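You operate a simulated robot arm through the tools that you are given. There is no shell and no other tool. Be economical: measure what you need, move in short steps, check, and stop when the job is done.

You are at the controls of a simulated two-armed robot. One attempt, no reset.

Task
Pick up the 100 ml white canister from the top of the parts table with one hand, pass it to the other hand and put it on the shelf under the bays. Set down upright: white canister.

Only the result counts: the job must be done as asked and must still hold three seconds after the hand-in. Knocking over, shifting, dropping, spilling or breaking anything else fails it.

Robot
Two 6-joint arms with two-finger grippers on one trunk, on a base that drives. Base frame: it is fixed to the floor where the robot stands at the start and does not move with it; the origin is under the middle of the robot, x ahead of it, y to its left, z up; the surface under the hand at the start is at about z = 0.9. Units: m, degrees, N and s.
The left shoulder is at the start at [0.07, 0.176, 0.93], the right one opposite. With the tool pointing down near the work surface each hand reaches from about 0.5 to 0.76 m from the robot's upright axis, wherever it stands, measured 20 degrees to its own side. Places, roughly: shelf under the bays [-0.4, -1.4, 0.2]. Payload 2.45 kg a hand.
The TCP of each hand is the grasp point between the finger pads, 0.026 m short of the fingertips. In the tool frame z runs along the fingers and y along their closing line. Largest opening 0.096 m; the body of the gripper starts 0.069 m behind the TCP.
Orientation is that of the tool frame in the base frame, as a unit quaternion [w, x, y, z]. With the fingers straight down and closing along the base's y, the tool's x points along the base's -x, its y along +y and its z along -z.

Tools
- The arms move only by the tool drive_tool. It takes "left_deltas", "right_deltas" or both (then of equal length, played together; a hand with none holds still); each is a list of rows, each a list of 7 numbers: the shift along the tool's x, y, z in units of 30 mm (1.0 is 30 mm), then the turn, a rotation vector about the tool's x, y, z in units of 8 degrees (1.0 is 8 degrees), then the finger opening in mm, from 0 to 96. In form: [[x, y, z, ax, ay, az, grip], ...]. A call has 1 to 12 rows; each row shifts and turns the commanded pose from where the row before left it, along the tool's axes as they then stand. A call with a number of a shift or a turn outside -1 to 1 is refused whole. Each row takes 0.2 s and may step no farther than 0.05 m and 8.6 degrees from the row before; otherwise, or with a gripper value out of range, the whole call is refused. Where a pose cannot be reached the arm comes as near as it can. A force on the tool above 40 N (or 10 N above the force at the start of the call, whichever is more), or a blocked arm, ends the call early, and 0.2 s more pass. Each finger halts on what it meets, pressing with about 24 N; the grip force reading is that of the motor and also rises with nothing between the fingers. The clock runs only during rows and for 0.2 s after the last one: add rows that do not move to give the fingers time. It gives the time, the measured TCP pose, the force on the tool (base axes), the opening and the grip force at its end, in the units of the frame above (readings bear some noise), with the torque about the TCP (base axes, N m) and any sound that the robot's microphone picked up, and new pictures: "show" is both (left out), scene, wrist or none (wrist: the cameras of the hands that moved).
- Cameras (640 x 400 px; columns grow to the right, rows downward): "scene" is now at [0.1415, -0.0062, 1.2867]; the picture's right is [-0.04, -1.00, 0.00], its down [-0.21, 0.01, -0.98] and it looks along [0.98, -0.04, -0.21] (base axes); focal length 272 px, centre (320, 200). "left" rides on the left gripper at [0.082, -0.003, -0.098] in its tool frame; the picture's right is [0.04, 1.00, 0.00], its down [-0.73, 0.03, -0.68] and it looks along [-0.68, 0.03, 0.73] (tool axes); focal length 256 px, centre (320, 200). "right" rides on the right gripper at [0.082, 0.003, -0.098] in its tool frame; the picture's right is [-0.04, 1.00, 0.00], its down [-0.73, -0.03, -0.68] and it looks along [-0.68, -0.03, 0.73] (tool axes); focal length 256 px, centre (320, 200).
- slide_trunk(by): slides the trunk up (or, below 0, down) by that many m; the arms and the scene camera ride with it, the base frame stays. It gives what a move gives, with no picture.
- drive_base(legs): drives the robot by 1 to 6 legs, each [ahead, left, turn to the left] in m, m and degrees, along the robot's own axes; the way and the turn of a leg run together, so that a leg with both is an arc; at most 1.5 m and 180 degrees a leg. The arms and the cameras ride along, it lands a little off, and it stops where it bumps. It gives what a move gives, and a new picture of the scene camera.
- turn_head(pan, tilt): turns the head with the scene camera to pan (to the left, within 86 degrees either way) and tilt (down, from -29 to 69), counted from straight ahead of the robot. It gives what a move gives, and a new picture of the scene camera.
- measure_at(camera, pixels): for up to 12 pixels [column, row] of the newest picture of that camera ("zoom" is the newest enlarged one), the place [x, y, z] in the base frame of the surface seen there, good to about 0.002 m. The clock stands still meanwhile.
- zoom(camera, box): a new picture of the part [left, top, right, bottom] of that camera's present view, enlarged. The clock stands still meanwhile.
- job_done(): hands the job in; it is judged then, once.

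Keep the steps short. Do not move on a guess: measure, check each grasp and each placing, and mend mistakes. In all there are 80 turns and 260 pictures (those below and enlarged ones count). Leave the grippers open and the arms clear of the work at the hand-in unless told otherwise, and finish with a single line.

The tools are called by a JSON object that holds its "method" and its "body". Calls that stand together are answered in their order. drive_tool: Moves the arms, as the interface text tells. Its arguments: {"type":"object","properties":{"left_deltas":{"type":"array","items":{"type":"array","items":{"type":"number"}}},"right_deltas":{"type":"array","items":{"type":"array","items":{"type":"number"}}},"show":{"type":"string","enum":["both","scene","wrist","none"]}},"required":[]} The other tools are called the same way: slide_trunk (by) slides the trunk up or down; drive_base (legs) drives the base; turn_head (pan, tilt) turns the head that bears the scene camera; measure_at (camera, pixels) gives the place of the surface under pixels of a picture; zoom (camera, box) takes an enlarged picture of a part of a camera's view; job_done () hands the job in.

At the start:

```text
time: 0.0
left_tcp_pos: [0.5952, 0.2481, 1.1545]
left_tcp_rot: [0.002, 0.0, 1.0, 0.0]
left_force: [-0.1, 0.2, -0.1]
left_moment: [-0.01, 0.0, 0.02]
left_opening: 0.096
left_gripper_force: 0.0
right_tcp_pos: [0.5081, -0.1743, 1.2119]
right_tcp_rot: [-0.001, 0.001, 1.0, 0.0]
right_force: [-0.1, 0.4, -0.1]
right_moment: [-0.04, 0.02, -0.03]
right_opening: 0.0959
right_gripper_force: 0.0
trunk travel left (down, up): [-0.414, 0.426]
robot x, y, heading: [-0.0006, 0.0009, 0.1]
head pan, tilt: [-2.5, 12.0]
```

scene: 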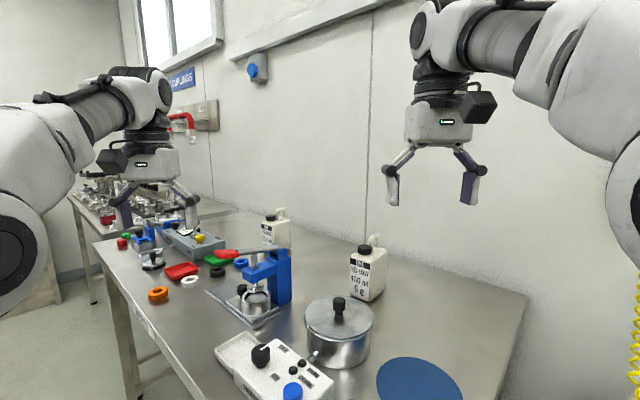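
right: 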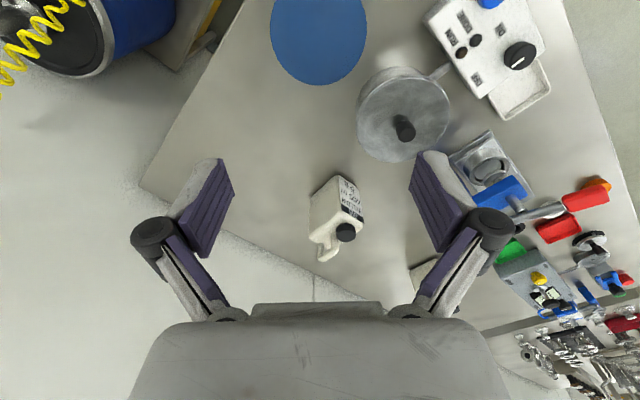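
left: 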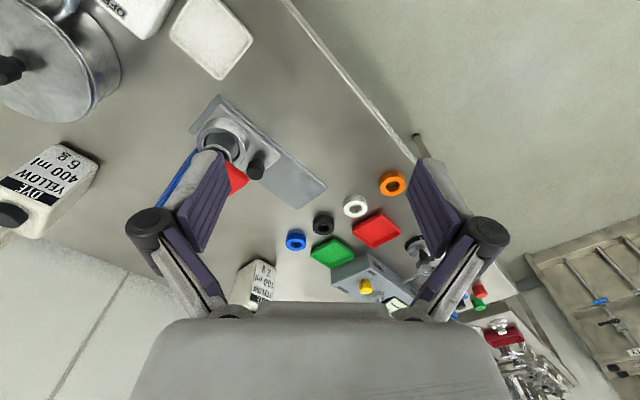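

Two white canisters are visible, at (368,272) and (275,228). I'll zoom in to read the labels.

{"method": "zoom", "body": {"camera": "scene", "box": [240, 190, 400, 310]}}

{"method": "zoom", "body": {"camera": "left", "box": [200, 220, 320, 320]}}

{"method": "measure_at", "body": {"camera": "scene", "pixels": [[270, 218], [282, 212], [275, 235], [365, 250], [376, 238], [360, 285], [263, 200], [330, 240], [288, 260], [215, 265]]}}

```text
3.33 times, centred on (320, 250) of scene
```

zoom: 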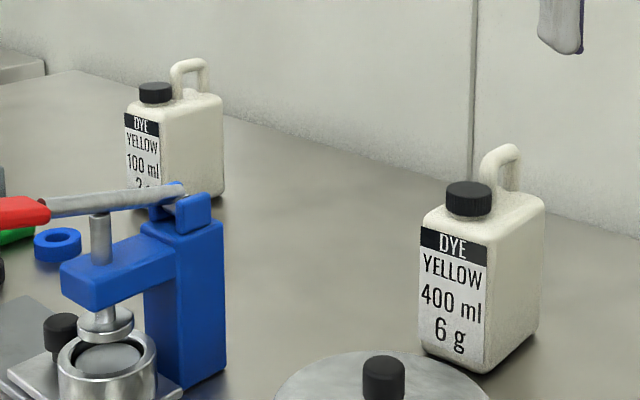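

```text
4.00 times, centred on (260, 270) of left
```

zoom: 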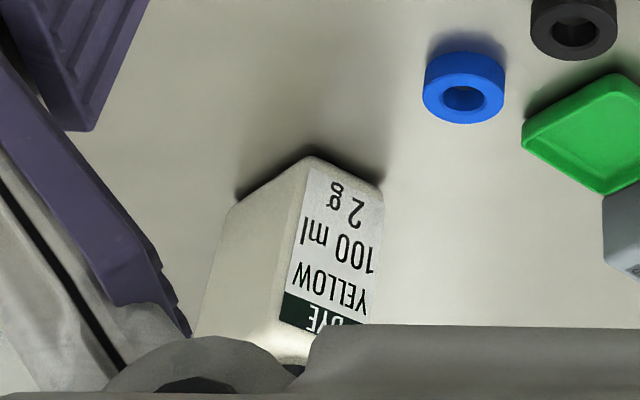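

```text
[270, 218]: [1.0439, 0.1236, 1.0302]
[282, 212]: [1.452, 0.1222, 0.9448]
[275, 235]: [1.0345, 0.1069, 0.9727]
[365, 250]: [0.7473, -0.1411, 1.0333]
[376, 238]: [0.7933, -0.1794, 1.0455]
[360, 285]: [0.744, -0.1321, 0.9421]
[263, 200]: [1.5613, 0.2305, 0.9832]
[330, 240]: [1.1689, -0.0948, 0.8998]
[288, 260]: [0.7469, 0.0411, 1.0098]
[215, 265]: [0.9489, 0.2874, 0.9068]
```

The 100 ml canister is the farther one, near (1.05, 0.11). Next I'll measure its outline and the table edges.

{"method": "measure_at", "body": {"camera": "zoom", "pixels": [[320, 200], [300, 200]]}}

{"method": "measure_at", "body": {"camera": "scene", "pixels": [[268, 224], [264, 224], [287, 225], [280, 224], [273, 241], [290, 238], [98, 248], [150, 335], [185, 390], [524, 297], [505, 385], [220, 212]]}}

{"method": "turn_head", "body": {"pan": -2.5, "tilt": 55}}

{"method": "turn_head", "body": {"pan": -80, "tilt": 30}}

```text
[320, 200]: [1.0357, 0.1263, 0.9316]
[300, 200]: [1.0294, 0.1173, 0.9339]
```

```text
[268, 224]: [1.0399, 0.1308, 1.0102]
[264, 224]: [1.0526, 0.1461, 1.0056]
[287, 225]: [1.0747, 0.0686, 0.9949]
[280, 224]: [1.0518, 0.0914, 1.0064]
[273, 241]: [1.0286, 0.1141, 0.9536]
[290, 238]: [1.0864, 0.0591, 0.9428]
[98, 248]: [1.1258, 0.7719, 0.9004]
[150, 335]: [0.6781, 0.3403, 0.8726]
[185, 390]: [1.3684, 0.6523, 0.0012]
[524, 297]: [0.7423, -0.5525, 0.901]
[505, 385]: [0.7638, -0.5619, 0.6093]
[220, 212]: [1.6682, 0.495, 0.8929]
```

```text
time: 1.1
left_tcp_pos: [0.5945, 0.2503, 1.1551]
left_tcp_rot: [0.001, 0.001, 1.0, 0.0]
left_force: [-0.2, -0.4, 0.0]
left_moment: [0.01, -0.01, 0.02]
left_opening: 0.096
left_gripper_force: 0.1
right_tcp_pos: [0.5069, -0.174, 1.211]
right_tcp_rot: [0.0, -0.001, 1.0, 0.0]
right_force: [-0.8, -0.9, 0.0]
right_moment: [-0.03, -0.01, -0.01]
right_opening: 0.0959
right_gripper_force: 0.1
trunk travel left (down, up): [-0.414, 0.426]
robot x, y, heading: [0.0021, 0.0017, -0.1]
head pan, tilt: [-2.5, 55.0]
```

scene: 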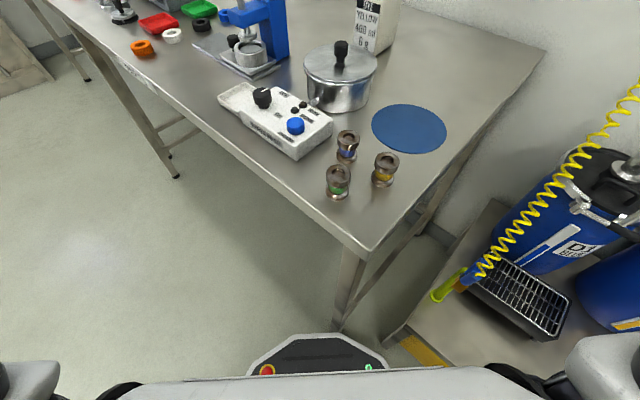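

```text
time: 2.6
left_tcp_pos: [0.5937, 0.2489, 1.1544]
left_tcp_rot: [0.0, 0.0, 1.0, 0.0]
left_force: [0.1, -0.1, 0.3]
left_moment: [0.03, 0.01, -0.03]
left_opening: 0.0959
left_gripper_force: 0.1
right_tcp_pos: [0.5072, -0.1747, 1.2113]
right_tcp_rot: [0.0, 0.0, 1.0, 0.0]
right_force: [0.0, 0.9, -0.4]
right_moment: [-0.02, 0.03, 0.02]
right_opening: 0.0962
right_gripper_force: 0.0
trunk travel left (down, up): [-0.414, 0.426]
robot x, y, heading: [-0.0024, -0.0026, -0.3]
head pan, tilt: [-80.0, 30.0]
```

scene: 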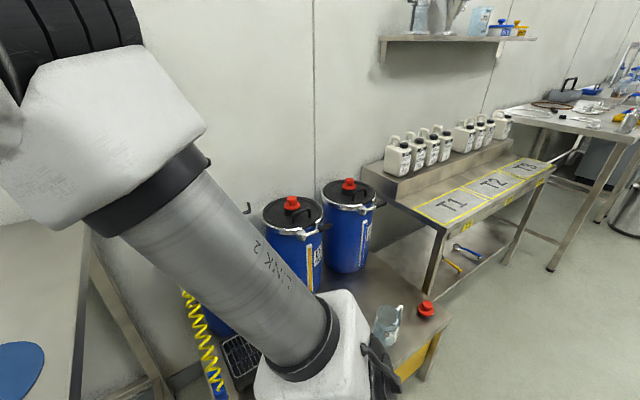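

The bays T1–T3 are on a table to the right, and a low shelf under it holds tools. I'll measure the shelf and bays.

{"method": "zoom", "body": {"camera": "scene", "box": [360, 130, 580, 310]}}

{"method": "measure_at", "body": {"camera": "scene", "pixels": [[450, 283], [490, 258], [440, 285], [505, 240], [470, 230], [455, 250], [432, 205], [545, 172], [425, 225], [430, 285], [500, 255], [545, 265]]}}

{"method": "measure_at", "body": {"camera": "scene", "pixels": [[425, 310], [400, 340], [425, 375], [440, 325], [390, 325], [470, 255], [455, 270], [365, 165], [400, 395], [520, 190], [460, 240], [485, 240]]}}

```text
2.22 times, centred on (470, 220) of scene
```

zoom: 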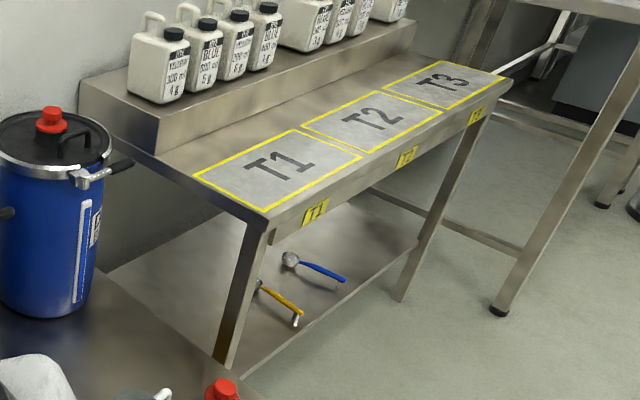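

```text
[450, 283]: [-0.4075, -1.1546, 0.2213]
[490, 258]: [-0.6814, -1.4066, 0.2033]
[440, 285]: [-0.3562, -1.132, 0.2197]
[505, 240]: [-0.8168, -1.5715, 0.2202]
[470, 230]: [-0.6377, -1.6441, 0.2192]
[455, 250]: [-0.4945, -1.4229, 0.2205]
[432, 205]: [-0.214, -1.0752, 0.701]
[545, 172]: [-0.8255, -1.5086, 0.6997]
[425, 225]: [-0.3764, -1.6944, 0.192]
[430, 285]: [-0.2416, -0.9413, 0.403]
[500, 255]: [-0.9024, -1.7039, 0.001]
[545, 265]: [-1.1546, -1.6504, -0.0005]
```

```text
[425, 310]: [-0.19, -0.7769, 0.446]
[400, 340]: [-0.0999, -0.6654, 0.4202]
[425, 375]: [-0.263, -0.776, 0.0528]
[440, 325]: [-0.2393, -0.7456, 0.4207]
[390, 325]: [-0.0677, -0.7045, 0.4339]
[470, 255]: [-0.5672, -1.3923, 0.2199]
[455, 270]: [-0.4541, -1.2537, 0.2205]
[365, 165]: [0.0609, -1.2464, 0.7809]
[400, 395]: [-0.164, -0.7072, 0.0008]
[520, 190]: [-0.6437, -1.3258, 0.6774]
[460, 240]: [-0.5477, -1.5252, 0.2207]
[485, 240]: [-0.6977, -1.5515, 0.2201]
```

The shelf top is at z≈0.22 and the bay table faces heading ≈ -55°. Before driving to the parts table I'll check the floor on the left and measure the table's front edge.

{"method": "turn_head", "body": {"pan": 60, "tilt": 35}}

{"method": "turn_head", "body": {"pan": 0, "tilt": 50}}

{"method": "measure_at", "body": {"camera": "scene", "pixels": [[210, 150], [260, 200], [300, 230], [340, 275], [320, 390], [320, 360], [380, 370], [260, 370]]}}

```text
time: 4.8
left_tcp_pos: [0.5946, 0.2484, 1.1546]
left_tcp_rot: [0.001, 0.0, 1.0, 0.0]
left_force: [0.0, 0.5, 0.4]
left_moment: [0.01, 0.02, 0.0]
left_opening: 0.0958
left_gripper_force: 0.0
right_tcp_pos: [0.5079, -0.174, 1.2113]
right_tcp_rot: [-0.001, 0.0, 1.0, 0.0]
right_force: [0.5, -0.6, -1.1]
right_moment: [-0.06, -0.02, -0.02]
right_opening: 0.0961
right_gripper_force: 0.0
trunk travel left (down, up): [-0.414, 0.426]
robot x, y, heading: [-0.0003, 0.0027, -0.2]
head pan, tilt: [60.0, 35.0]
```

scene: 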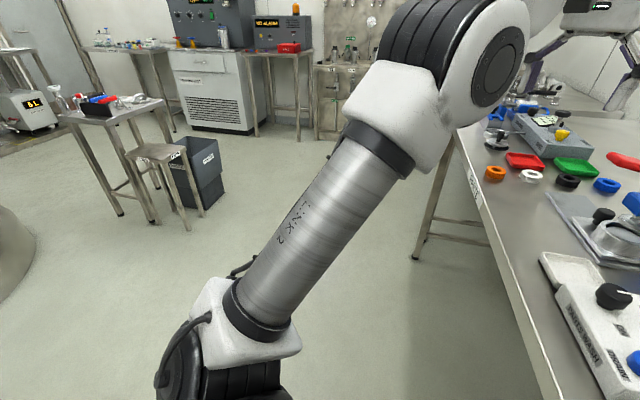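

```text
time: 6.1
left_tcp_pos: [0.595, 0.2488, 1.1541]
left_tcp_rot: [0.0, 0.0, 1.0, -0.001]
left_force: [-0.6, 0.4, -0.6]
left_moment: [-0.01, 0.02, 0.01]
left_opening: 0.0958
left_gripper_force: 0.1
right_tcp_pos: [0.5078, -0.1753, 1.2122]
right_tcp_rot: [0.0, 0.0, 1.0, 0.0]
right_force: [1.1, 0.2, -0.1]
right_moment: [0.01, -0.01, -0.01]
right_opening: 0.0963
right_gripper_force: 0.0
trunk travel left (down, up): [-0.414, 0.426]
robot x, y, heading: [-0.003, 0.0033, -0.1]
head pan, tilt: [0.0, 50.0]
```

scene: 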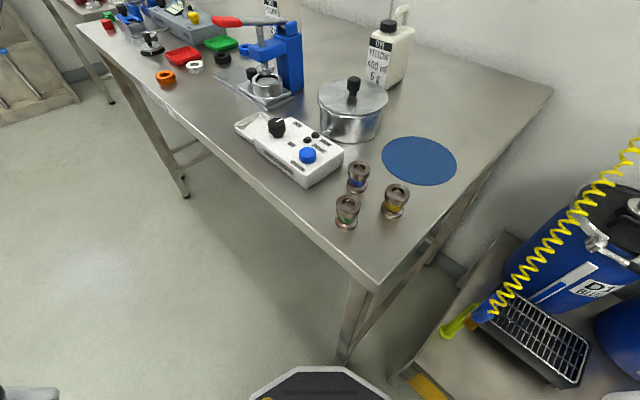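

```text
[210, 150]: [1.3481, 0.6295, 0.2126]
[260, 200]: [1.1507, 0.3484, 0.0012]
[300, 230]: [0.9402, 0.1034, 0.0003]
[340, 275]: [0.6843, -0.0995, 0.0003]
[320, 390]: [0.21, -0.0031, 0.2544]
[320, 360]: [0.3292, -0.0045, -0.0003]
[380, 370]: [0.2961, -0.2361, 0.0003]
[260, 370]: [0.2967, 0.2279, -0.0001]
```

The floor is clear to the left, and the base front is about 0.23 m ahead of the axis. I'll drive left, ahead a little, then turn to face the table.

{"method": "measure_at", "body": {"camera": "scene", "pixels": [[376, 278], [366, 278], [350, 268], [300, 222], [250, 178], [180, 115], [550, 88]]}}

{"method": "drive_base", "body": {"legs": [[0, 0.61, 0], [0.21, 0, 0], [0, 0, -43]]}}

```text
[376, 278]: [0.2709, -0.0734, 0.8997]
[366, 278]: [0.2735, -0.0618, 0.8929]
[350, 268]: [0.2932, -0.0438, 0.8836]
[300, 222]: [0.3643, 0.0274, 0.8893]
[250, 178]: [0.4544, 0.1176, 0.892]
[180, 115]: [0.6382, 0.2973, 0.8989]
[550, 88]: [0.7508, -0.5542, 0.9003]
```

```text
time: 12.8
left_tcp_pos: [0.8112, 0.4146, 1.1539]
left_tcp_rot: [0.001, 0.351, 0.937, 0.001]
left_force: [-0.2, 0.8, 0.5]
left_moment: [0.0, -0.02, 0.0]
left_opening: 0.096
left_gripper_force: 0.0
right_tcp_pos: [0.468, 0.1542, 1.2117]
right_tcp_rot: [0.0, 0.352, 0.936, 0.001]
right_force: [-0.3, 0.3, -0.3]
right_moment: [0.02, 0.01, 0.01]
right_opening: 0.0962
right_gripper_force: 0.0
trunk travel left (down, up): [-0.414, 0.426]
robot x, y, heading: [0.2025, 0.6198, -41.0]
head pan, tilt: [0.0, 50.0]
```

scene: 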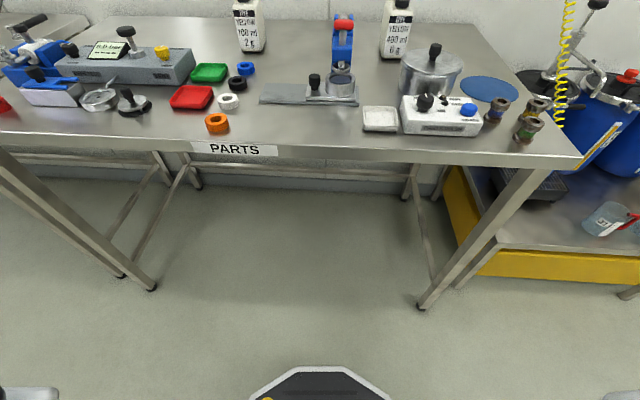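

Now the robot faces the table with heading -41°, while the table runs at -45°. I'll trim the turn, tilt the head up and measure the canister.

{"method": "drive_base", "body": {"legs": [[0, 0, -4]]}}

{"method": "turn_head", "body": {"pan": 14, "tilt": 25}}

{"method": "zoom", "body": {"camera": "scene", "box": [240, 100, 400, 200]}}

```text
time: 13.7
left_tcp_pos: [0.7952, 0.3721, 1.1544]
left_tcp_rot: [0.001, 0.384, 0.923, 0.001]
left_force: [0.0, -0.4, -0.8]
left_moment: [-0.02, -0.02, 0.0]
left_opening: 0.096
left_gripper_force: 0.1
right_tcp_pos: [0.4346, 0.1356, 1.2111]
right_tcp_rot: [0.0, 0.384, 0.923, 0.0]
right_force: [0.3, 1.2, 0.0]
right_moment: [-0.04, -0.03, 0.03]
right_opening: 0.0958
right_gripper_force: 0.1
trunk travel left (down, up): [-0.414, 0.426]
robot x, y, heading: [0.1965, 0.6221, -45.2]
head pan, tilt: [0.0, 50.0]
```

scene: 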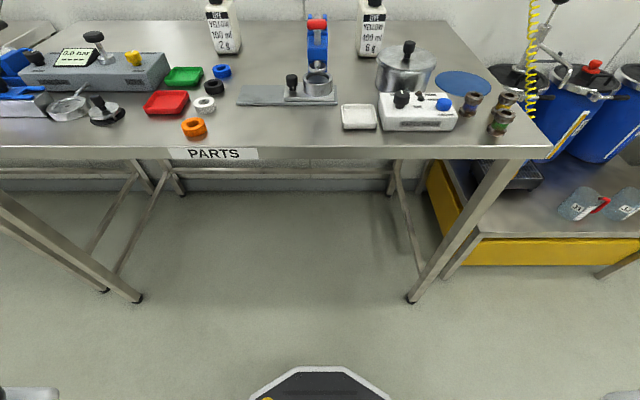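

```text
time: 14.6
left_tcp_pos: [0.7966, 0.3719, 1.154]
left_tcp_rot: [0.0, 0.384, 0.923, -0.001]
left_force: [-0.5, 1.0, 0.6]
left_moment: [0.0, 0.03, -0.04]
left_opening: 0.0962
left_gripper_force: 0.0
right_tcp_pos: [0.4336, 0.1372, 1.2114]
right_tcp_rot: [0.001, 0.385, 0.923, 0.0]
right_force: [-0.2, 0.7, -0.3]
right_moment: [-0.01, 0.01, 0.0]
right_opening: 0.0958
right_gripper_force: 0.1
trunk travel left (down, up): [-0.414, 0.426]
robot x, y, heading: [0.1944, 0.6196, -45.0]
head pan, tilt: [14.0, 25.0]
```

scene: 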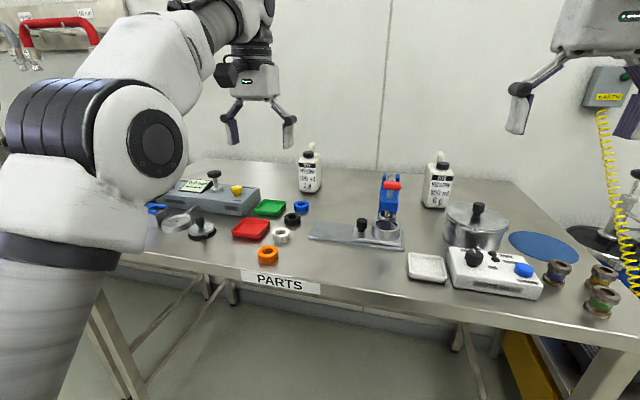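

```text
4.00 times, centred on (320, 150) of scene
```

zoom: 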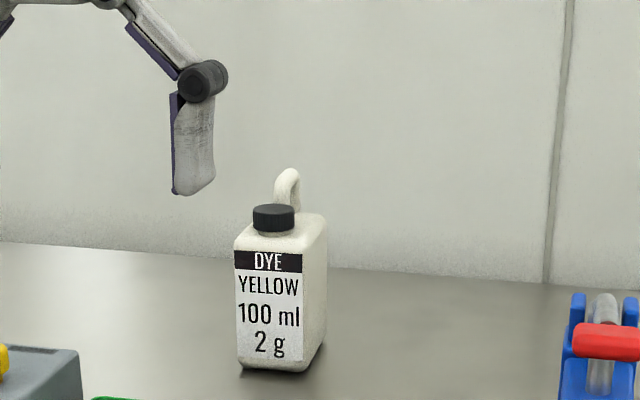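

The canister stands clear of its neighbours. I'll measure its cap, handle top, shoulders and sides.

{"method": "measure_at", "body": {"camera": "zoom", "pixels": [[273, 207], [286, 172], [310, 218], [238, 250], [302, 250], [325, 250], [240, 360], [300, 365], [322, 340], [245, 240], [290, 200], [270, 300]]}}

{"method": "drive_base", "body": {"legs": [[0.27, 0, 0]]}}

{"method": "drive_tool", "body": {"left_deltas": [[0, 0, 0, 0, 0, 0, 96]], "show": "both"}}

```text
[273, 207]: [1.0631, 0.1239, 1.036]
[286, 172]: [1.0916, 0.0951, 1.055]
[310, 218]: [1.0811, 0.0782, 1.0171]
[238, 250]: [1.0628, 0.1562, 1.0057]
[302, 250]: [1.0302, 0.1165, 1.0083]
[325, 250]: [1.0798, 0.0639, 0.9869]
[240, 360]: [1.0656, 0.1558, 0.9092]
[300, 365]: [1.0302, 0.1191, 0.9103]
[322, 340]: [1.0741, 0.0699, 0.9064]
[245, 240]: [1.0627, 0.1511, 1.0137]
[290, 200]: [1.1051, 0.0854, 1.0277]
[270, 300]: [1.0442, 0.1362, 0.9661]
```

```text
time: 16.5
left_tcp_pos: [0.9851, 0.1809, 1.1541]
left_tcp_rot: [0.0, 0.385, 0.923, 0.0]
left_force: [0.0, 0.3, -0.4]
left_moment: [0.05, 0.0, -0.03]
left_opening: 0.0961
left_gripper_force: 0.1
right_tcp_pos: [0.6249, -0.054, 1.2109]
right_tcp_rot: [0.0, 0.384, 0.923, 0.001]
right_force: [0.1, 0.4, 0.5]
right_moment: [0.02, 0.02, -0.03]
right_opening: 0.0959
right_gripper_force: 0.1
trunk travel left (down, up): [-0.414, 0.426]
robot x, y, heading: [0.3907, 0.4325, -45.0]
head pan, tilt: [14.0, 25.0]
```

scene: 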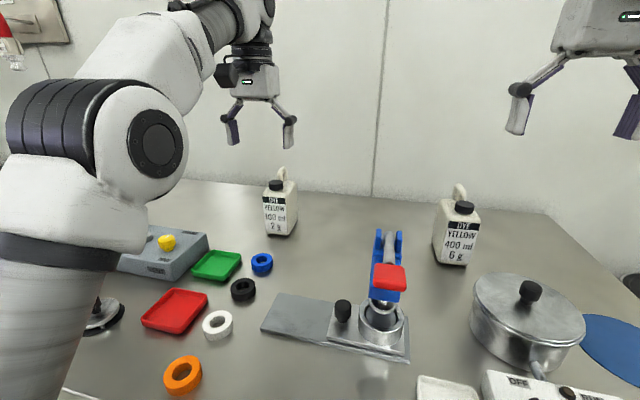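

```text
time: 16.9
left_tcp_pos: [0.9855, 0.1811, 1.1545]
left_tcp_rot: [0.001, 0.384, 0.923, -0.001]
left_force: [-0.3, -0.6, -0.6]
left_moment: [-0.02, -0.01, -0.01]
left_opening: 0.096
left_gripper_force: 0.1
right_tcp_pos: [0.6221, -0.0544, 1.2119]
right_tcp_rot: [0.0, 0.384, 0.923, -0.001]
right_force: [-0.1, -0.4, -0.2]
right_moment: [-0.02, -0.01, 0.0]
right_opening: 0.0959
right_gripper_force: 0.0
trunk travel left (down, up): [-0.414, 0.426]
robot x, y, heading: [0.3898, 0.4267, -44.9]
head pan, tilt: [14.0, 25.0]
```

scene: 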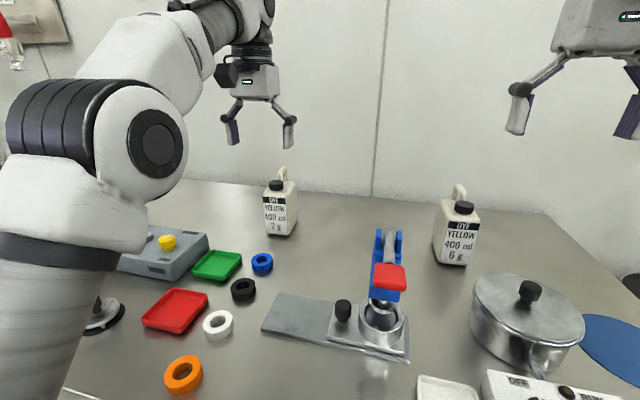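
left: 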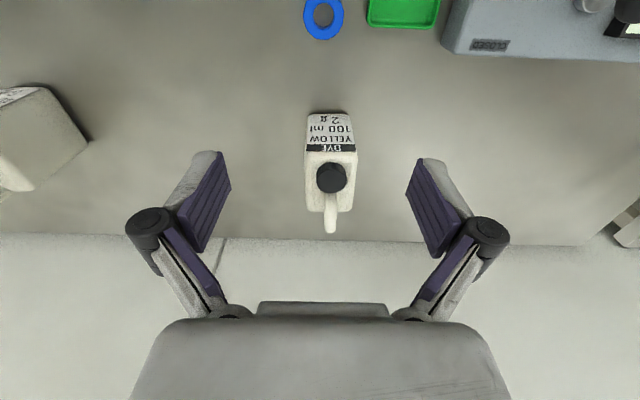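

The body is about 0.051 wide and 0.08 deep, with its shoulder at z 1.017 and handle top at 1.055. The left hand sits 0.110 m short of it at about the right yaw. I'll move over it and check from the wrist camera before descending.

{"method": "drive_tool", "body": {"left_deltas": [[-0.917, 0.103, 0, 0, 0, 0, 96], [-0.917, 0.103, 0, 0, 0, 0, 96], [-0.917, 0.103, 0, 0, 0, 0, 96], [-0.917, 0.103, 0, 0, 0, 0, 96], [0, 0, 0, 0, 0, 0, 96]], "show": "both"}}

```text
time: 18.1
left_tcp_pos: [1.0239, 0.1558, 1.1133]
left_tcp_rot: [0.002, 0.384, 0.923, -0.001]
left_force: [-0.3, -0.1, -0.3]
left_moment: [-0.01, -0.02, 0.0]
left_opening: 0.0961
left_gripper_force: 0.1
left hand out of reach, approached as far as the arm can: row 1, 2, 3, 4
right_tcp_pos: [0.6241, -0.055, 1.2117]
right_tcp_rot: [0.0, 0.384, 0.923, 0.0]
right_force: [-0.8, -1.0, -0.5]
right_moment: [-0.01, 0.01, -0.01]
right_opening: 0.0963
right_gripper_force: 0.2
trunk travel left (down, up): [-0.414, 0.426]
robot x, y, heading: [0.3908, 0.4278, -44.8]
head pan, tilt: [14.0, 25.0]
```

scene: 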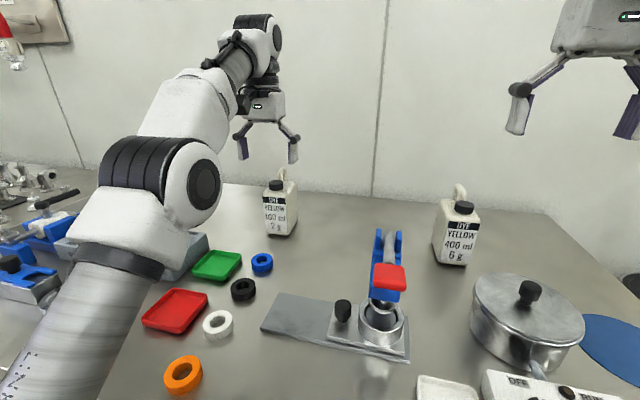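
left: 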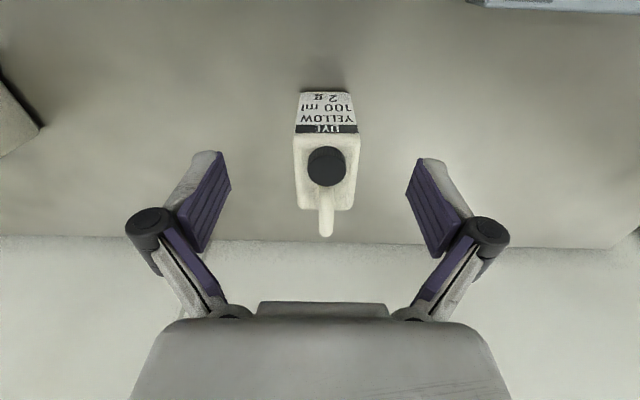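

The hand fell short because it's high (TCP 1.113). I'll raise the trunk 0.1 m and drive 0.05 m ahead, leaving clearance over the canister.

{"method": "slide_trunk", "body": {"by": 0.1}}

{"method": "drive_base", "body": {"legs": [[0.05, 0, 0]]}}

```text
time: 19.4
left_tcp_pos: [1.0231, 0.1564, 1.2127]
left_tcp_rot: [0.002, 0.384, 0.923, -0.001]
left_force: [-0.5, 0.2, -0.5]
left_moment: [-0.01, 0.03, 0.03]
left_opening: 0.0961
left_gripper_force: 0.1
right_tcp_pos: [0.6236, -0.0545, 1.3126]
right_tcp_rot: [0.0, 0.384, 0.923, 0.0]
right_force: [-0.1, 0.0, -0.1]
right_moment: [-0.06, 0.0, -0.01]
right_opening: 0.096
right_gripper_force: 0.0
trunk travel left (down, up): [-0.514, 0.326]
robot x, y, heading: [0.3918, 0.4279, -45.2]
head pan, tilt: [14.0, 25.0]
```

```text
time: 20.3
left_tcp_pos: [1.0559, 0.123, 1.2136]
left_tcp_rot: [0.002, 0.385, 0.923, -0.001]
left_force: [0.1, -0.3, -0.6]
left_moment: [0.02, 0.04, 0.0]
left_opening: 0.0958
left_gripper_force: 0.0
right_tcp_pos: [0.6567, -0.0874, 1.3122]
right_tcp_rot: [0.0, 0.384, 0.924, 0.0]
right_force: [0.5, 0.3, -0.3]
right_moment: [0.0, 0.01, 0.0]
right_opening: 0.0959
right_gripper_force: 0.0
trunk travel left (down, up): [-0.514, 0.326]
robot x, y, heading: [0.4242, 0.3951, -44.9]
head pan, tilt: [14.0, 25.0]
```

scene: 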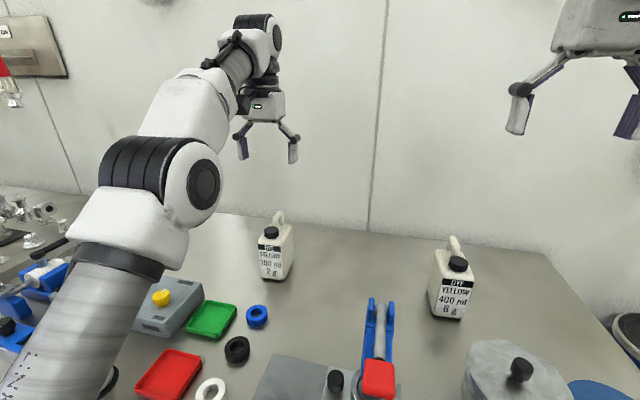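

Now the hand is 0.019 m short. I'll descend to TCP z≈1.10 while closing that gap, then check.

{"method": "drive_tool", "body": {"left_deltas": [[0, 0, 0.95, 0, 0, 0, 96], [-0.2, 0.06, 0.95, 0, 0, 0, 96], [-0.2, 0.06, 0.95, 0, 0, 0, 96], [-0.23, 0, 0.95, 0, 0, 0, 96], [0, 0, 0, 0, 0, 0, 96]], "show": "wrist"}}

{"method": "measure_at", "body": {"camera": "left", "pixels": [[320, 200]]}}

```text
time: 21.5
left_tcp_pos: [1.0733, 0.1093, 1.0962]
left_tcp_rot: [0.002, 0.384, 0.923, 0.0]
left_force: [0.4, -0.6, 0.4]
left_moment: [0.02, 0.03, -0.02]
left_opening: 0.0959
left_gripper_force: 0.0
right_tcp_pos: [0.6576, -0.0886, 1.3121]
right_tcp_rot: [0.0, 0.384, 0.923, 0.0]
right_force: [-0.1, 0.3, 0.4]
right_moment: [0.01, -0.03, -0.02]
right_opening: 0.0958
right_gripper_force: 0.1
trunk travel left (down, up): [-0.514, 0.326]
robot x, y, heading: [0.4268, 0.3907, -45.1]
head pan, tilt: [14.0, 25.0]
```

left: 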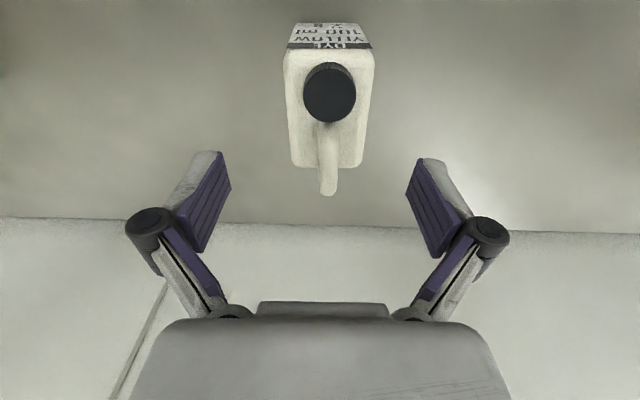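

```text
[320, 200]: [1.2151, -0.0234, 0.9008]
```

I'll measure the body's top corners from the wrist camera to fix the centre and yaw.

{"method": "measure_at", "body": {"camera": "left", "pixels": [[289, 50], [371, 50], [286, 65], [373, 65], [291, 158], [361, 160], [330, 190], [330, 92], [325, 130]]}}

```text
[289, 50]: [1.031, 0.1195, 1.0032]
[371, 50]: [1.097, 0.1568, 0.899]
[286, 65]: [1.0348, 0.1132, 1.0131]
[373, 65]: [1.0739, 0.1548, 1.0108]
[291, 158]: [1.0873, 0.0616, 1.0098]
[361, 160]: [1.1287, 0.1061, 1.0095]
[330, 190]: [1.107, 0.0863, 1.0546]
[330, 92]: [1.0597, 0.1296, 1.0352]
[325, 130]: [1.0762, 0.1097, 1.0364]
```

Body centre is (1.081, 0.109) with yaw ≈ -43°. I'll shift 5 mm along tool y, turn 2°, and descend to z≈0.996, then check before closing.

{"method": "drive_tool", "body": {"left_deltas": [[-0.05, 0.17, 0, 0, 0, -0.25, 96], [0, 0, 0.84, 0, 0, 0, 96], [0, 0, 0.84, 0, 0, 0, 96], [0, 0, 0.84, 0, 0, 0, 96], [0, 0, 0.83, 0, 0, 0, 96], [0, 0, 0, 0, 0, 0, 96]], "show": "both"}}

```text
time: 22.9
left_tcp_pos: [1.0771, 0.1114, 0.9986]
left_tcp_rot: [0.002, 0.369, 0.93, -0.001]
left_force: [-0.4, 0.0, -1.1]
left_moment: [0.0, -0.02, -0.01]
left_opening: 0.0961
left_gripper_force: 0.0
right_tcp_pos: [0.6571, -0.0878, 1.3122]
right_tcp_rot: [0.0, 0.383, 0.924, -0.001]
right_force: [0.6, -0.5, 0.1]
right_moment: [0.02, -0.04, 0.03]
right_opening: 0.096
right_gripper_force: 0.0
trunk travel left (down, up): [-0.514, 0.326]
robot x, y, heading: [0.4225, 0.3959, -45.3]
head pan, tilt: [14.0, 25.0]
```

scene: 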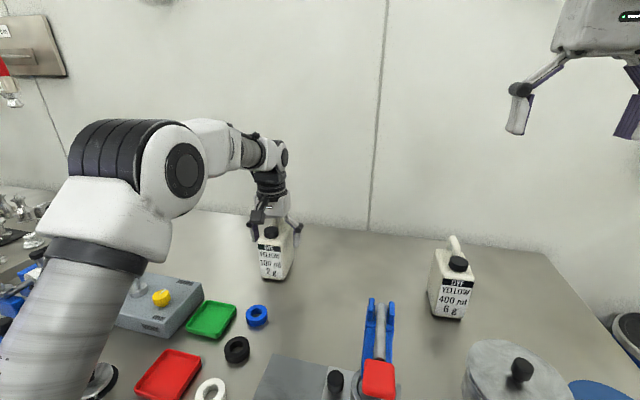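
left: 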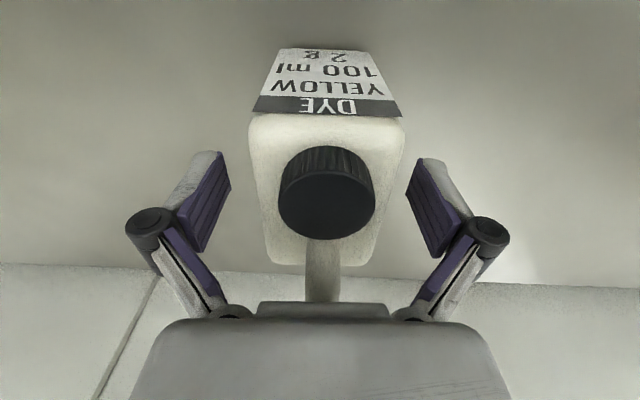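

The fingers straddle the canister with no contact force. Closing.

{"method": "drive_tool", "body": {"left_deltas": [[0, 0, 0, 0, 0, 0, 70], [0, 0, 0, 0, 0, 0, 60], [0, 0, 0, 0, 0, 0, 45], [0, 0, 0, 0, 0, 0, 45]], "show": "wrist"}}

```text
time: 23.9
left_tcp_pos: [1.0761, 0.1117, 0.9992]
left_tcp_rot: [0.002, 0.368, 0.93, -0.001]
left_force: [1.0, 0.4, 1.1]
left_moment: [0.03, -0.12, 0.04]
left_opening: 0.0614
left_gripper_force: 23.8
right_tcp_pos: [0.6578, -0.0886, 1.3131]
right_tcp_rot: [-0.001, 0.384, 0.923, -0.001]
right_force: [-0.1, 0.1, -0.3]
right_moment: [-0.01, 0.02, 0.0]
right_opening: 0.0961
right_gripper_force: 0.1
trunk travel left (down, up): [-0.514, 0.326]
robot x, y, heading: [0.4231, 0.3933, -45.2]
head pan, tilt: [14.0, 25.0]
```

left: 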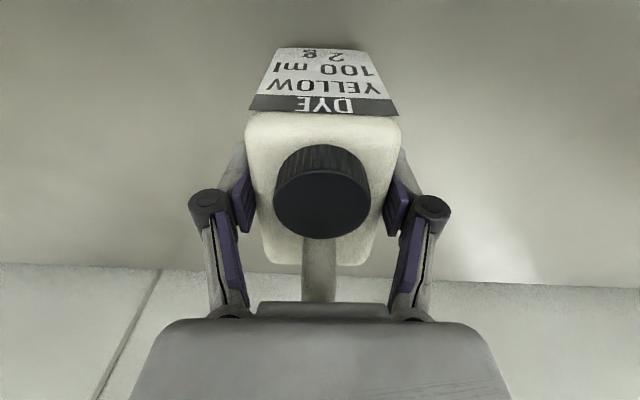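

It's gripped at 61 mm opening with 24 N. Lifting straight up about 0.15 m.

{"method": "drive_tool", "body": {"left_deltas": [[0, 0, -0.5, 0, 0, 0, 40], [0, 0, -0.8, 0, 0, 0, 40], [0, 0, -1, 0, 0, 0, 40], [0, 0, -1, 0, 0, 0, 40], [0, 0, -1, 0, 0, 0, 40], [0, 0, 0, 0, 0, 0, 40]], "show": "both"}}

```text
time: 25.3
left_tcp_pos: [1.0788, 0.1117, 1.1269]
left_tcp_rot: [0.001, 0.368, 0.93, -0.001]
left_force: [0.7, 0.0, -4.9]
left_moment: [-0.02, 0.01, 0.01]
left_opening: 0.0619
left_gripper_force: 24.2
right_tcp_pos: [0.6582, -0.0893, 1.312]
right_tcp_rot: [-0.001, 0.384, 0.923, -0.001]
right_force: [1.0, 0.1, -0.4]
right_moment: [-0.03, 0.02, 0.02]
right_opening: 0.0962
right_gripper_force: 0.0
trunk travel left (down, up): [-0.514, 0.326]
robot x, y, heading: [0.4245, 0.3947, -45.4]
head pan, tilt: [14.0, 25.0]
```

scene: 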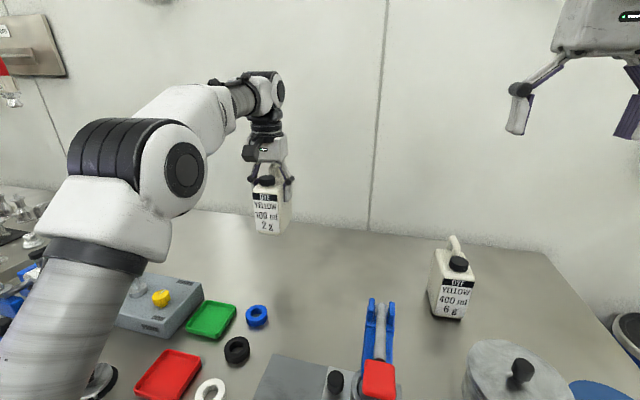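
left: 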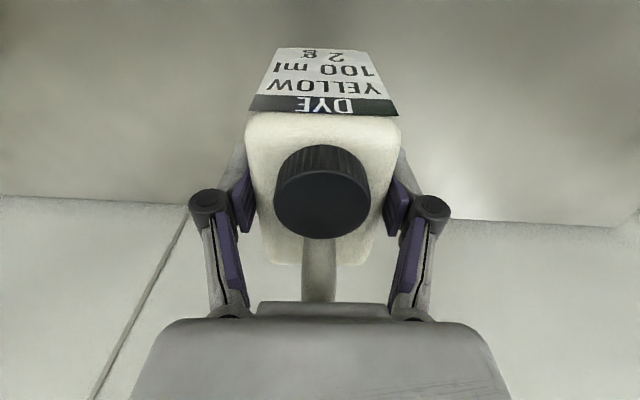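

The canister is held with about 5 N of load. I'll raise the trunk for clearance and back straight out from the table by 0.55 m.

{"method": "slide_trunk", "body": {"by": 0.08}}

{"method": "drive_base", "body": {"legs": [[-0.55, 0, 0]]}}

{"method": "turn_head", "body": {"pan": 0, "tilt": 30}}

```text
time: 26.5
left_tcp_pos: [1.0804, 0.1103, 1.206]
left_tcp_rot: [0.001, 0.369, 0.93, -0.001]
left_force: [0.0, -0.9, -3.8]
left_moment: [0.0, 0.0, 0.01]
left_opening: 0.0617
left_gripper_force: 23.6
right_tcp_pos: [0.6584, -0.0891, 1.3911]
right_tcp_rot: [-0.001, 0.384, 0.923, 0.0]
right_force: [-0.8, -0.5, -0.1]
right_moment: [0.02, 0.01, -0.02]
right_opening: 0.096
right_gripper_force: 0.2
trunk travel left (down, up): [-0.594, 0.246]
robot x, y, heading: [0.4234, 0.393, -45.1]
head pan, tilt: [14.0, 25.0]
```

```text
time: 29.6
left_tcp_pos: [0.7026, 0.4969, 1.2082]
left_tcp_rot: [0.002, 0.362, 0.932, 0.0]
left_force: [0.1, 1.1, -4.4]
left_moment: [0.0, 0.02, 0.04]
left_opening: 0.0621
left_gripper_force: 23.9
right_tcp_pos: [0.2841, 0.2917, 1.3911]
right_tcp_rot: [-0.001, 0.379, 0.925, 0.0]
right_force: [0.2, 0.3, -1.0]
right_moment: [0.01, 0.01, -0.04]
right_opening: 0.0959
right_gripper_force: 0.1
trunk travel left (down, up): [-0.594, 0.246]
robot x, y, heading: [0.0399, 0.7736, -44.5]
head pan, tilt: [14.0, 25.0]
```

scene: 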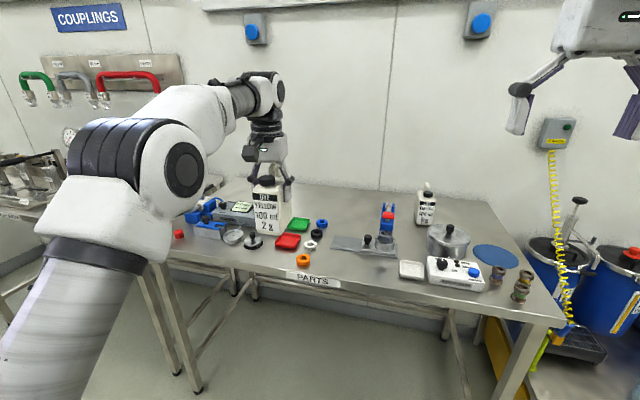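

```text
time: 30.4
left_tcp_pos: [0.7023, 0.4976, 1.2062]
left_tcp_rot: [0.002, 0.363, 0.932, 0.0]
left_force: [0.2, 0.5, -4.4]
left_moment: [-0.01, 0.01, -0.02]
left_opening: 0.062
left_gripper_force: 24.1
right_tcp_pos: [0.2833, 0.2925, 1.3926]
right_tcp_rot: [-0.001, 0.379, 0.925, -0.001]
right_force: [0.0, 0.4, 0.8]
right_moment: [0.02, -0.01, 0.0]
right_opening: 0.0958
right_gripper_force: 0.0
trunk travel left (down, up): [-0.594, 0.246]
robot x, y, heading: [0.0449, 0.774, -44.6]
head pan, tilt: [0.0, 30.0]
```

scene: 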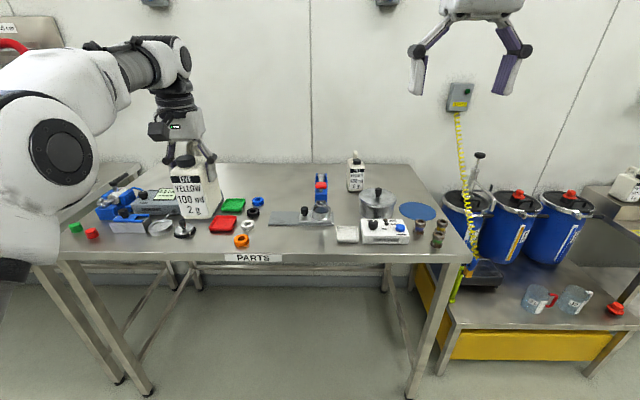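

The robot is clear of the table. For the handover I want the canister's back side facing the right hand. The left hand will come inward and start turning clockwise, while the right hand turns its fingers to yaw +90°.

{"method": "drive_tool", "body": {"left_deltas": [[0.917, -0.55, 0, 0, 0, 0, 40], [0.917, -0.55, 0, 0, 0, 0, 40], [0.917, -0.55, 0, 0, 0, 0, 40], [0.917, -0.55, 0, 0, 0, 0, 40], [0, 0, 0, 0, 0, 0.95, 40], [0, 0, 0, 0, 0, 0.95, 40], [0, 0, 0, 0, 0, 0.95, 40], [0, 0, 0, 0, 0, 0.95, 40], [0, 0, 0, 0, 0, 0.95, 40], [0, 0, 0, 0, 0, 0.95, 40], [0, 0, 0, 0, 0, 0.95, 40], [0, 0, 0, 0, 0, 0, 40]], "right_deltas": [[0, 0, 0, 0, 0, -0.937, 96], [0, 0, 0, 0, 0, -0.937, 96], [0, 0, 0, 0, 0, -0.937, 96], [0, 0, 0, 0, 0, -0.937, 96], [0, 0, 0, 0, 0, -0.937, 96], [0, 0, 0, 0, 0, -0.937, 96], [0, 0, 0, 0, 0, -0.937, 96], [0, 0, 0, 0, 0, -0.937, 96], [0, 0, 0, 0, 0, -0.937, 96], [0, 0, 0, 0, 0, -0.937, 96], [0, 0, 0, 0, 0, -0.937, 96], [0, 0, 0, 0, 0, -0.937, 96]], "show": "scene"}}

```text
time: 33.0
left_tcp_pos: [0.5756, 0.5222, 1.2059]
left_tcp_rot: [0.003, 0.742, 0.671, 0.0]
left_force: [0.3, -0.4, 0.3]
left_moment: [-0.01, -0.02, 0.05]
left_opening: 0.0399
left_gripper_force: 0.2
right_tcp_pos: [0.2832, 0.2924, 1.3928]
right_tcp_rot: [0.0, -0.387, 0.922, -0.001]
right_force: [-1.0, -0.2, 0.6]
right_moment: [0.0, 0.0, -0.02]
right_opening: 0.0962
right_gripper_force: 0.1
trunk travel left (down, up): [-0.594, 0.246]
robot x, y, heading: [0.0446, 0.7742, -44.5]
head pan, tilt: [0.0, 30.0]
```

scene: 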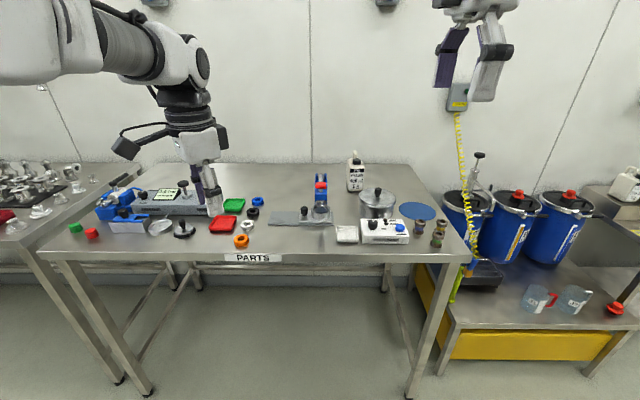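

The left gripper now reads 40 mm opening and 0 N, so the canister slipped out. I'll look for it on the floor below.

{"method": "turn_head", "body": {"pan": 20, "tilt": 65}}

{"method": "drive_tool", "body": {"left_deltas": [[0, 0, 0, 0, 0, 0, 40]], "show": "wrist"}}

```text
time: 34.0
left_tcp_pos: [0.5756, 0.5236, 1.2064]
left_tcp_rot: [0.003, 0.741, 0.671, 0.0]
left_force: [0.6, -0.2, 0.0]
left_moment: [-0.02, 0.03, 0.0]
left_opening: 0.0401
left_gripper_force: 0.0
right_tcp_pos: [0.2832, 0.2921, 1.3914]
right_tcp_rot: [0.0, -0.387, 0.922, 0.0]
right_force: [0.1, 0.1, -0.2]
right_moment: [-0.03, 0.0, -0.03]
right_opening: 0.0962
right_gripper_force: 0.1
trunk travel left (down, up): [-0.594, 0.246]
robot x, y, heading: [0.0467, 0.7721, -44.5]
head pan, tilt: [20.0, 65.0]
```

scene: 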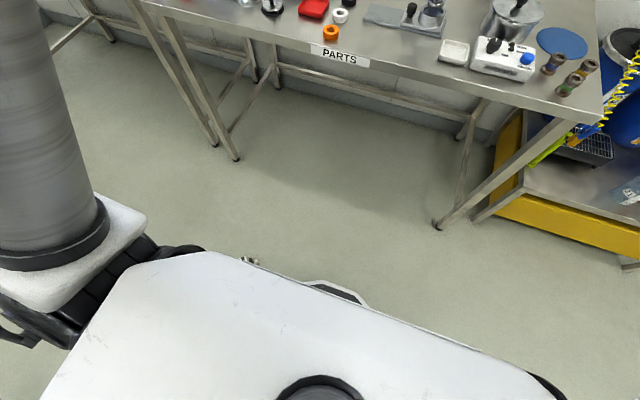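

```text
time: 34.4
left_tcp_pos: [0.576, 0.5227, 1.2054]
left_tcp_rot: [0.002, 0.741, 0.671, -0.001]
left_force: [0.7, -0.2, -0.1]
left_moment: [-0.01, 0.01, 0.05]
left_opening: 0.0402
left_gripper_force: 0.1
right_tcp_pos: [0.283, 0.2916, 1.3912]
right_tcp_rot: [0.0, -0.387, 0.922, -0.001]
right_force: [-0.4, 0.2, 0.0]
right_moment: [-0.02, 0.03, 0.01]
right_opening: 0.0961
right_gripper_force: 0.0
trunk travel left (down, up): [-0.594, 0.246]
robot x, y, heading: [0.0462, 0.7736, -44.2]
head pan, tilt: [20.0, 65.0]
```

left: 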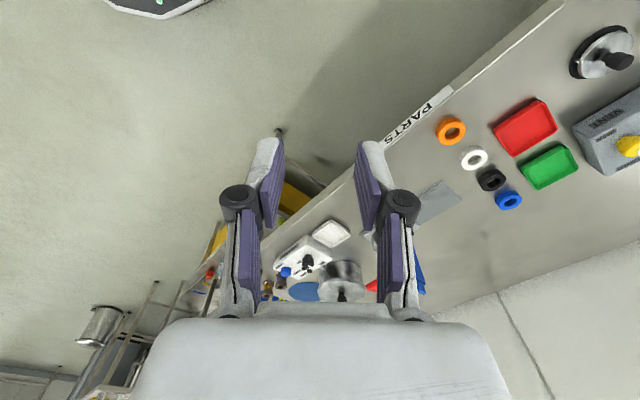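

The canister isn't visible there. I'll look more to the left and zoom in on the odd spot at (250,260).

{"method": "zoom", "body": {"camera": "scene", "box": [180, 220, 340, 320]}}

{"method": "turn_head", "body": {"pan": 70, "tilt": 50}}

{"method": "turn_head", "body": {"pan": 35, "tilt": 35}}

{"method": "turn_head", "body": {"pan": -40, "tilt": 60}}

```text
4.00 times, centred on (260, 270) of scene
```

zoom: 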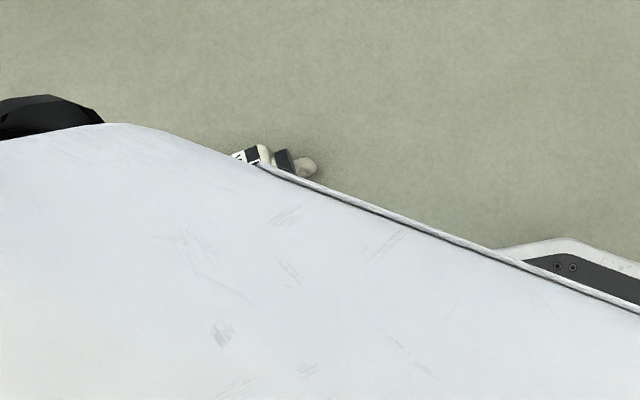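

```text
time: 35.5
left_tcp_pos: [0.5762, 0.5224, 1.2054]
left_tcp_rot: [0.002, 0.741, 0.672, 0.0]
left_force: [0.2, 0.2, 0.4]
left_moment: [-0.01, -0.01, 0.02]
left_opening: 0.0399
left_gripper_force: 0.1
right_tcp_pos: [0.2834, 0.2923, 1.392]
right_tcp_rot: [0.0, -0.386, 0.922, 0.0]
right_force: [-0.5, 0.0, 0.7]
right_moment: [0.01, 0.02, -0.03]
right_opening: 0.0956
right_gripper_force: 0.1
trunk travel left (down, up): [-0.594, 0.246]
robot x, y, heading: [0.0426, 0.7711, -44.4]
head pan, tilt: [70.0, 50.0]
```

scene: 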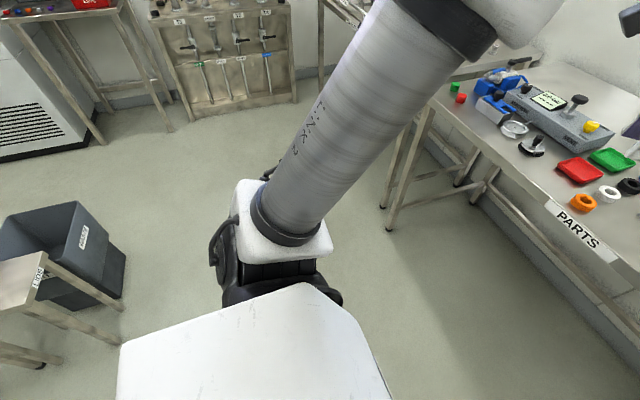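

```text
time: 36.5
left_tcp_pos: [0.5749, 0.5235, 1.2057]
left_tcp_rot: [0.002, 0.742, 0.671, -0.001]
left_force: [0.1, 0.5, 0.4]
left_moment: [0.02, 0.01, 0.01]
left_opening: 0.04
left_gripper_force: 0.1
right_tcp_pos: [0.2829, 0.2924, 1.3921]
right_tcp_rot: [0.001, -0.387, 0.922, -0.001]
right_force: [0.0, 0.0, 0.4]
right_moment: [-0.02, 0.0, 0.03]
right_opening: 0.096
right_gripper_force: 0.0
trunk travel left (down, up): [-0.594, 0.246]
robot x, y, heading: [0.0431, 0.7737, -44.6]
head pan, tilt: [35.0, 35.0]
```

scene: 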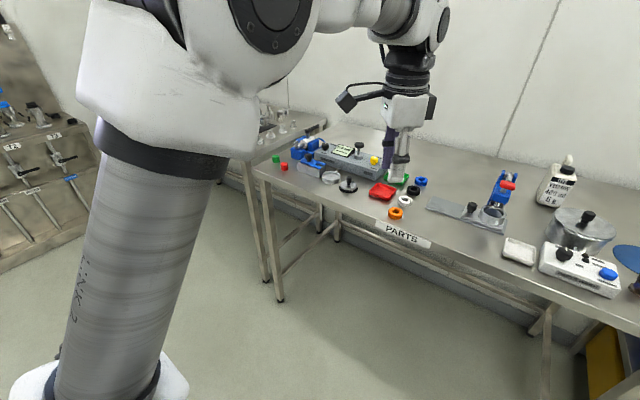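

```text
time: 38.0
left_tcp_pos: [0.5765, 0.5233, 1.2066]
left_tcp_rot: [0.002, 0.742, 0.671, 0.0]
left_force: [0.1, 0.7, 0.6]
left_moment: [-0.03, -0.01, -0.02]
left_opening: 0.0398
left_gripper_force: 0.0
right_tcp_pos: [0.2831, 0.2929, 1.3924]
right_tcp_rot: [0.0, -0.387, 0.922, 0.0]
right_force: [0.3, -0.3, -0.1]
right_moment: [0.0, 0.01, -0.02]
right_opening: 0.096
right_gripper_force: 0.1
trunk travel left (down, up): [-0.594, 0.246]
robot x, y, heading: [0.048, 0.7742, -44.4]
head pan, tilt: [-40.0, 60.0]
```

scene: 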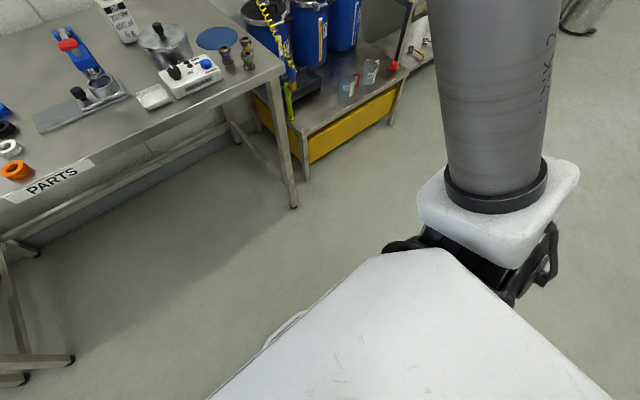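

I found it: the canister lies on the floor just ahead-left of the base, about 0.3 m ahead and 0.46 m left. Next time I'll move the load much more gently. Now I'll strafe right, away from it, then look.

{"method": "drive_base", "body": {"legs": [[0, -0.35, 0]]}}

{"method": "turn_head", "body": {"pan": 60, "tilt": 50}}

```text
time: 40.3
left_tcp_pos: [0.3295, 0.2719, 1.2068]
left_tcp_rot: [0.002, 0.742, 0.67, 0.0]
left_force: [1.0, -0.1, 0.3]
left_moment: [0.01, 0.05, 0.01]
left_opening: 0.0398
left_gripper_force: 0.1
right_tcp_pos: [0.0354, 0.0422, 1.3919]
right_tcp_rot: [0.0, -0.386, 0.922, -0.001]
right_force: [-0.1, -0.2, -0.4]
right_moment: [0.03, 0.04, 0.03]
right_opening: 0.0961
right_gripper_force: 0.0
trunk travel left (down, up): [-0.594, 0.246]
robot x, y, heading: [-0.204, 0.5264, -44.8]
head pan, tilt: [-40.0, 60.0]
```

scene: 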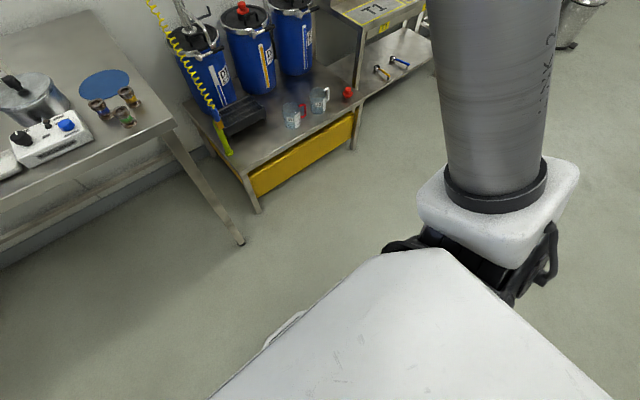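

```text
time: 42.1
left_tcp_pos: [0.3294, 0.2724, 1.2064]
left_tcp_rot: [0.002, 0.742, 0.67, 0.001]
left_force: [0.4, 0.5, -0.1]
left_moment: [-0.02, 0.02, -0.01]
left_opening: 0.0399
left_gripper_force: 0.2
right_tcp_pos: [0.0363, 0.04, 1.3923]
right_tcp_rot: [-0.001, -0.385, 0.923, -0.002]
right_force: [-0.4, 0.4, 0.3]
right_moment: [0.0, 0.03, -0.02]
right_opening: 0.0959
right_gripper_force: 0.2
trunk travel left (down, up): [-0.594, 0.246]
robot x, y, heading: [-0.2028, 0.5189, -44.6]
head pan, tilt: [60.0, 50.0]
```

scene: 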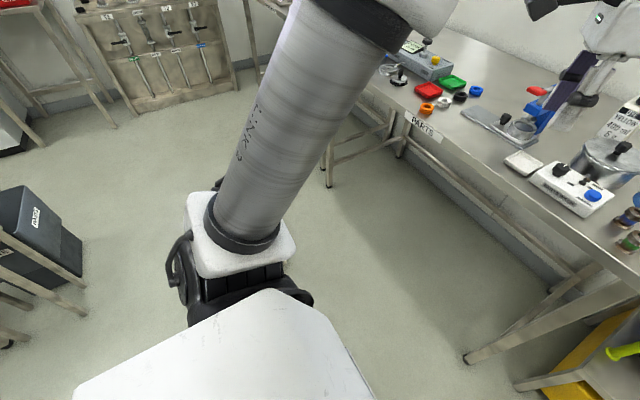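

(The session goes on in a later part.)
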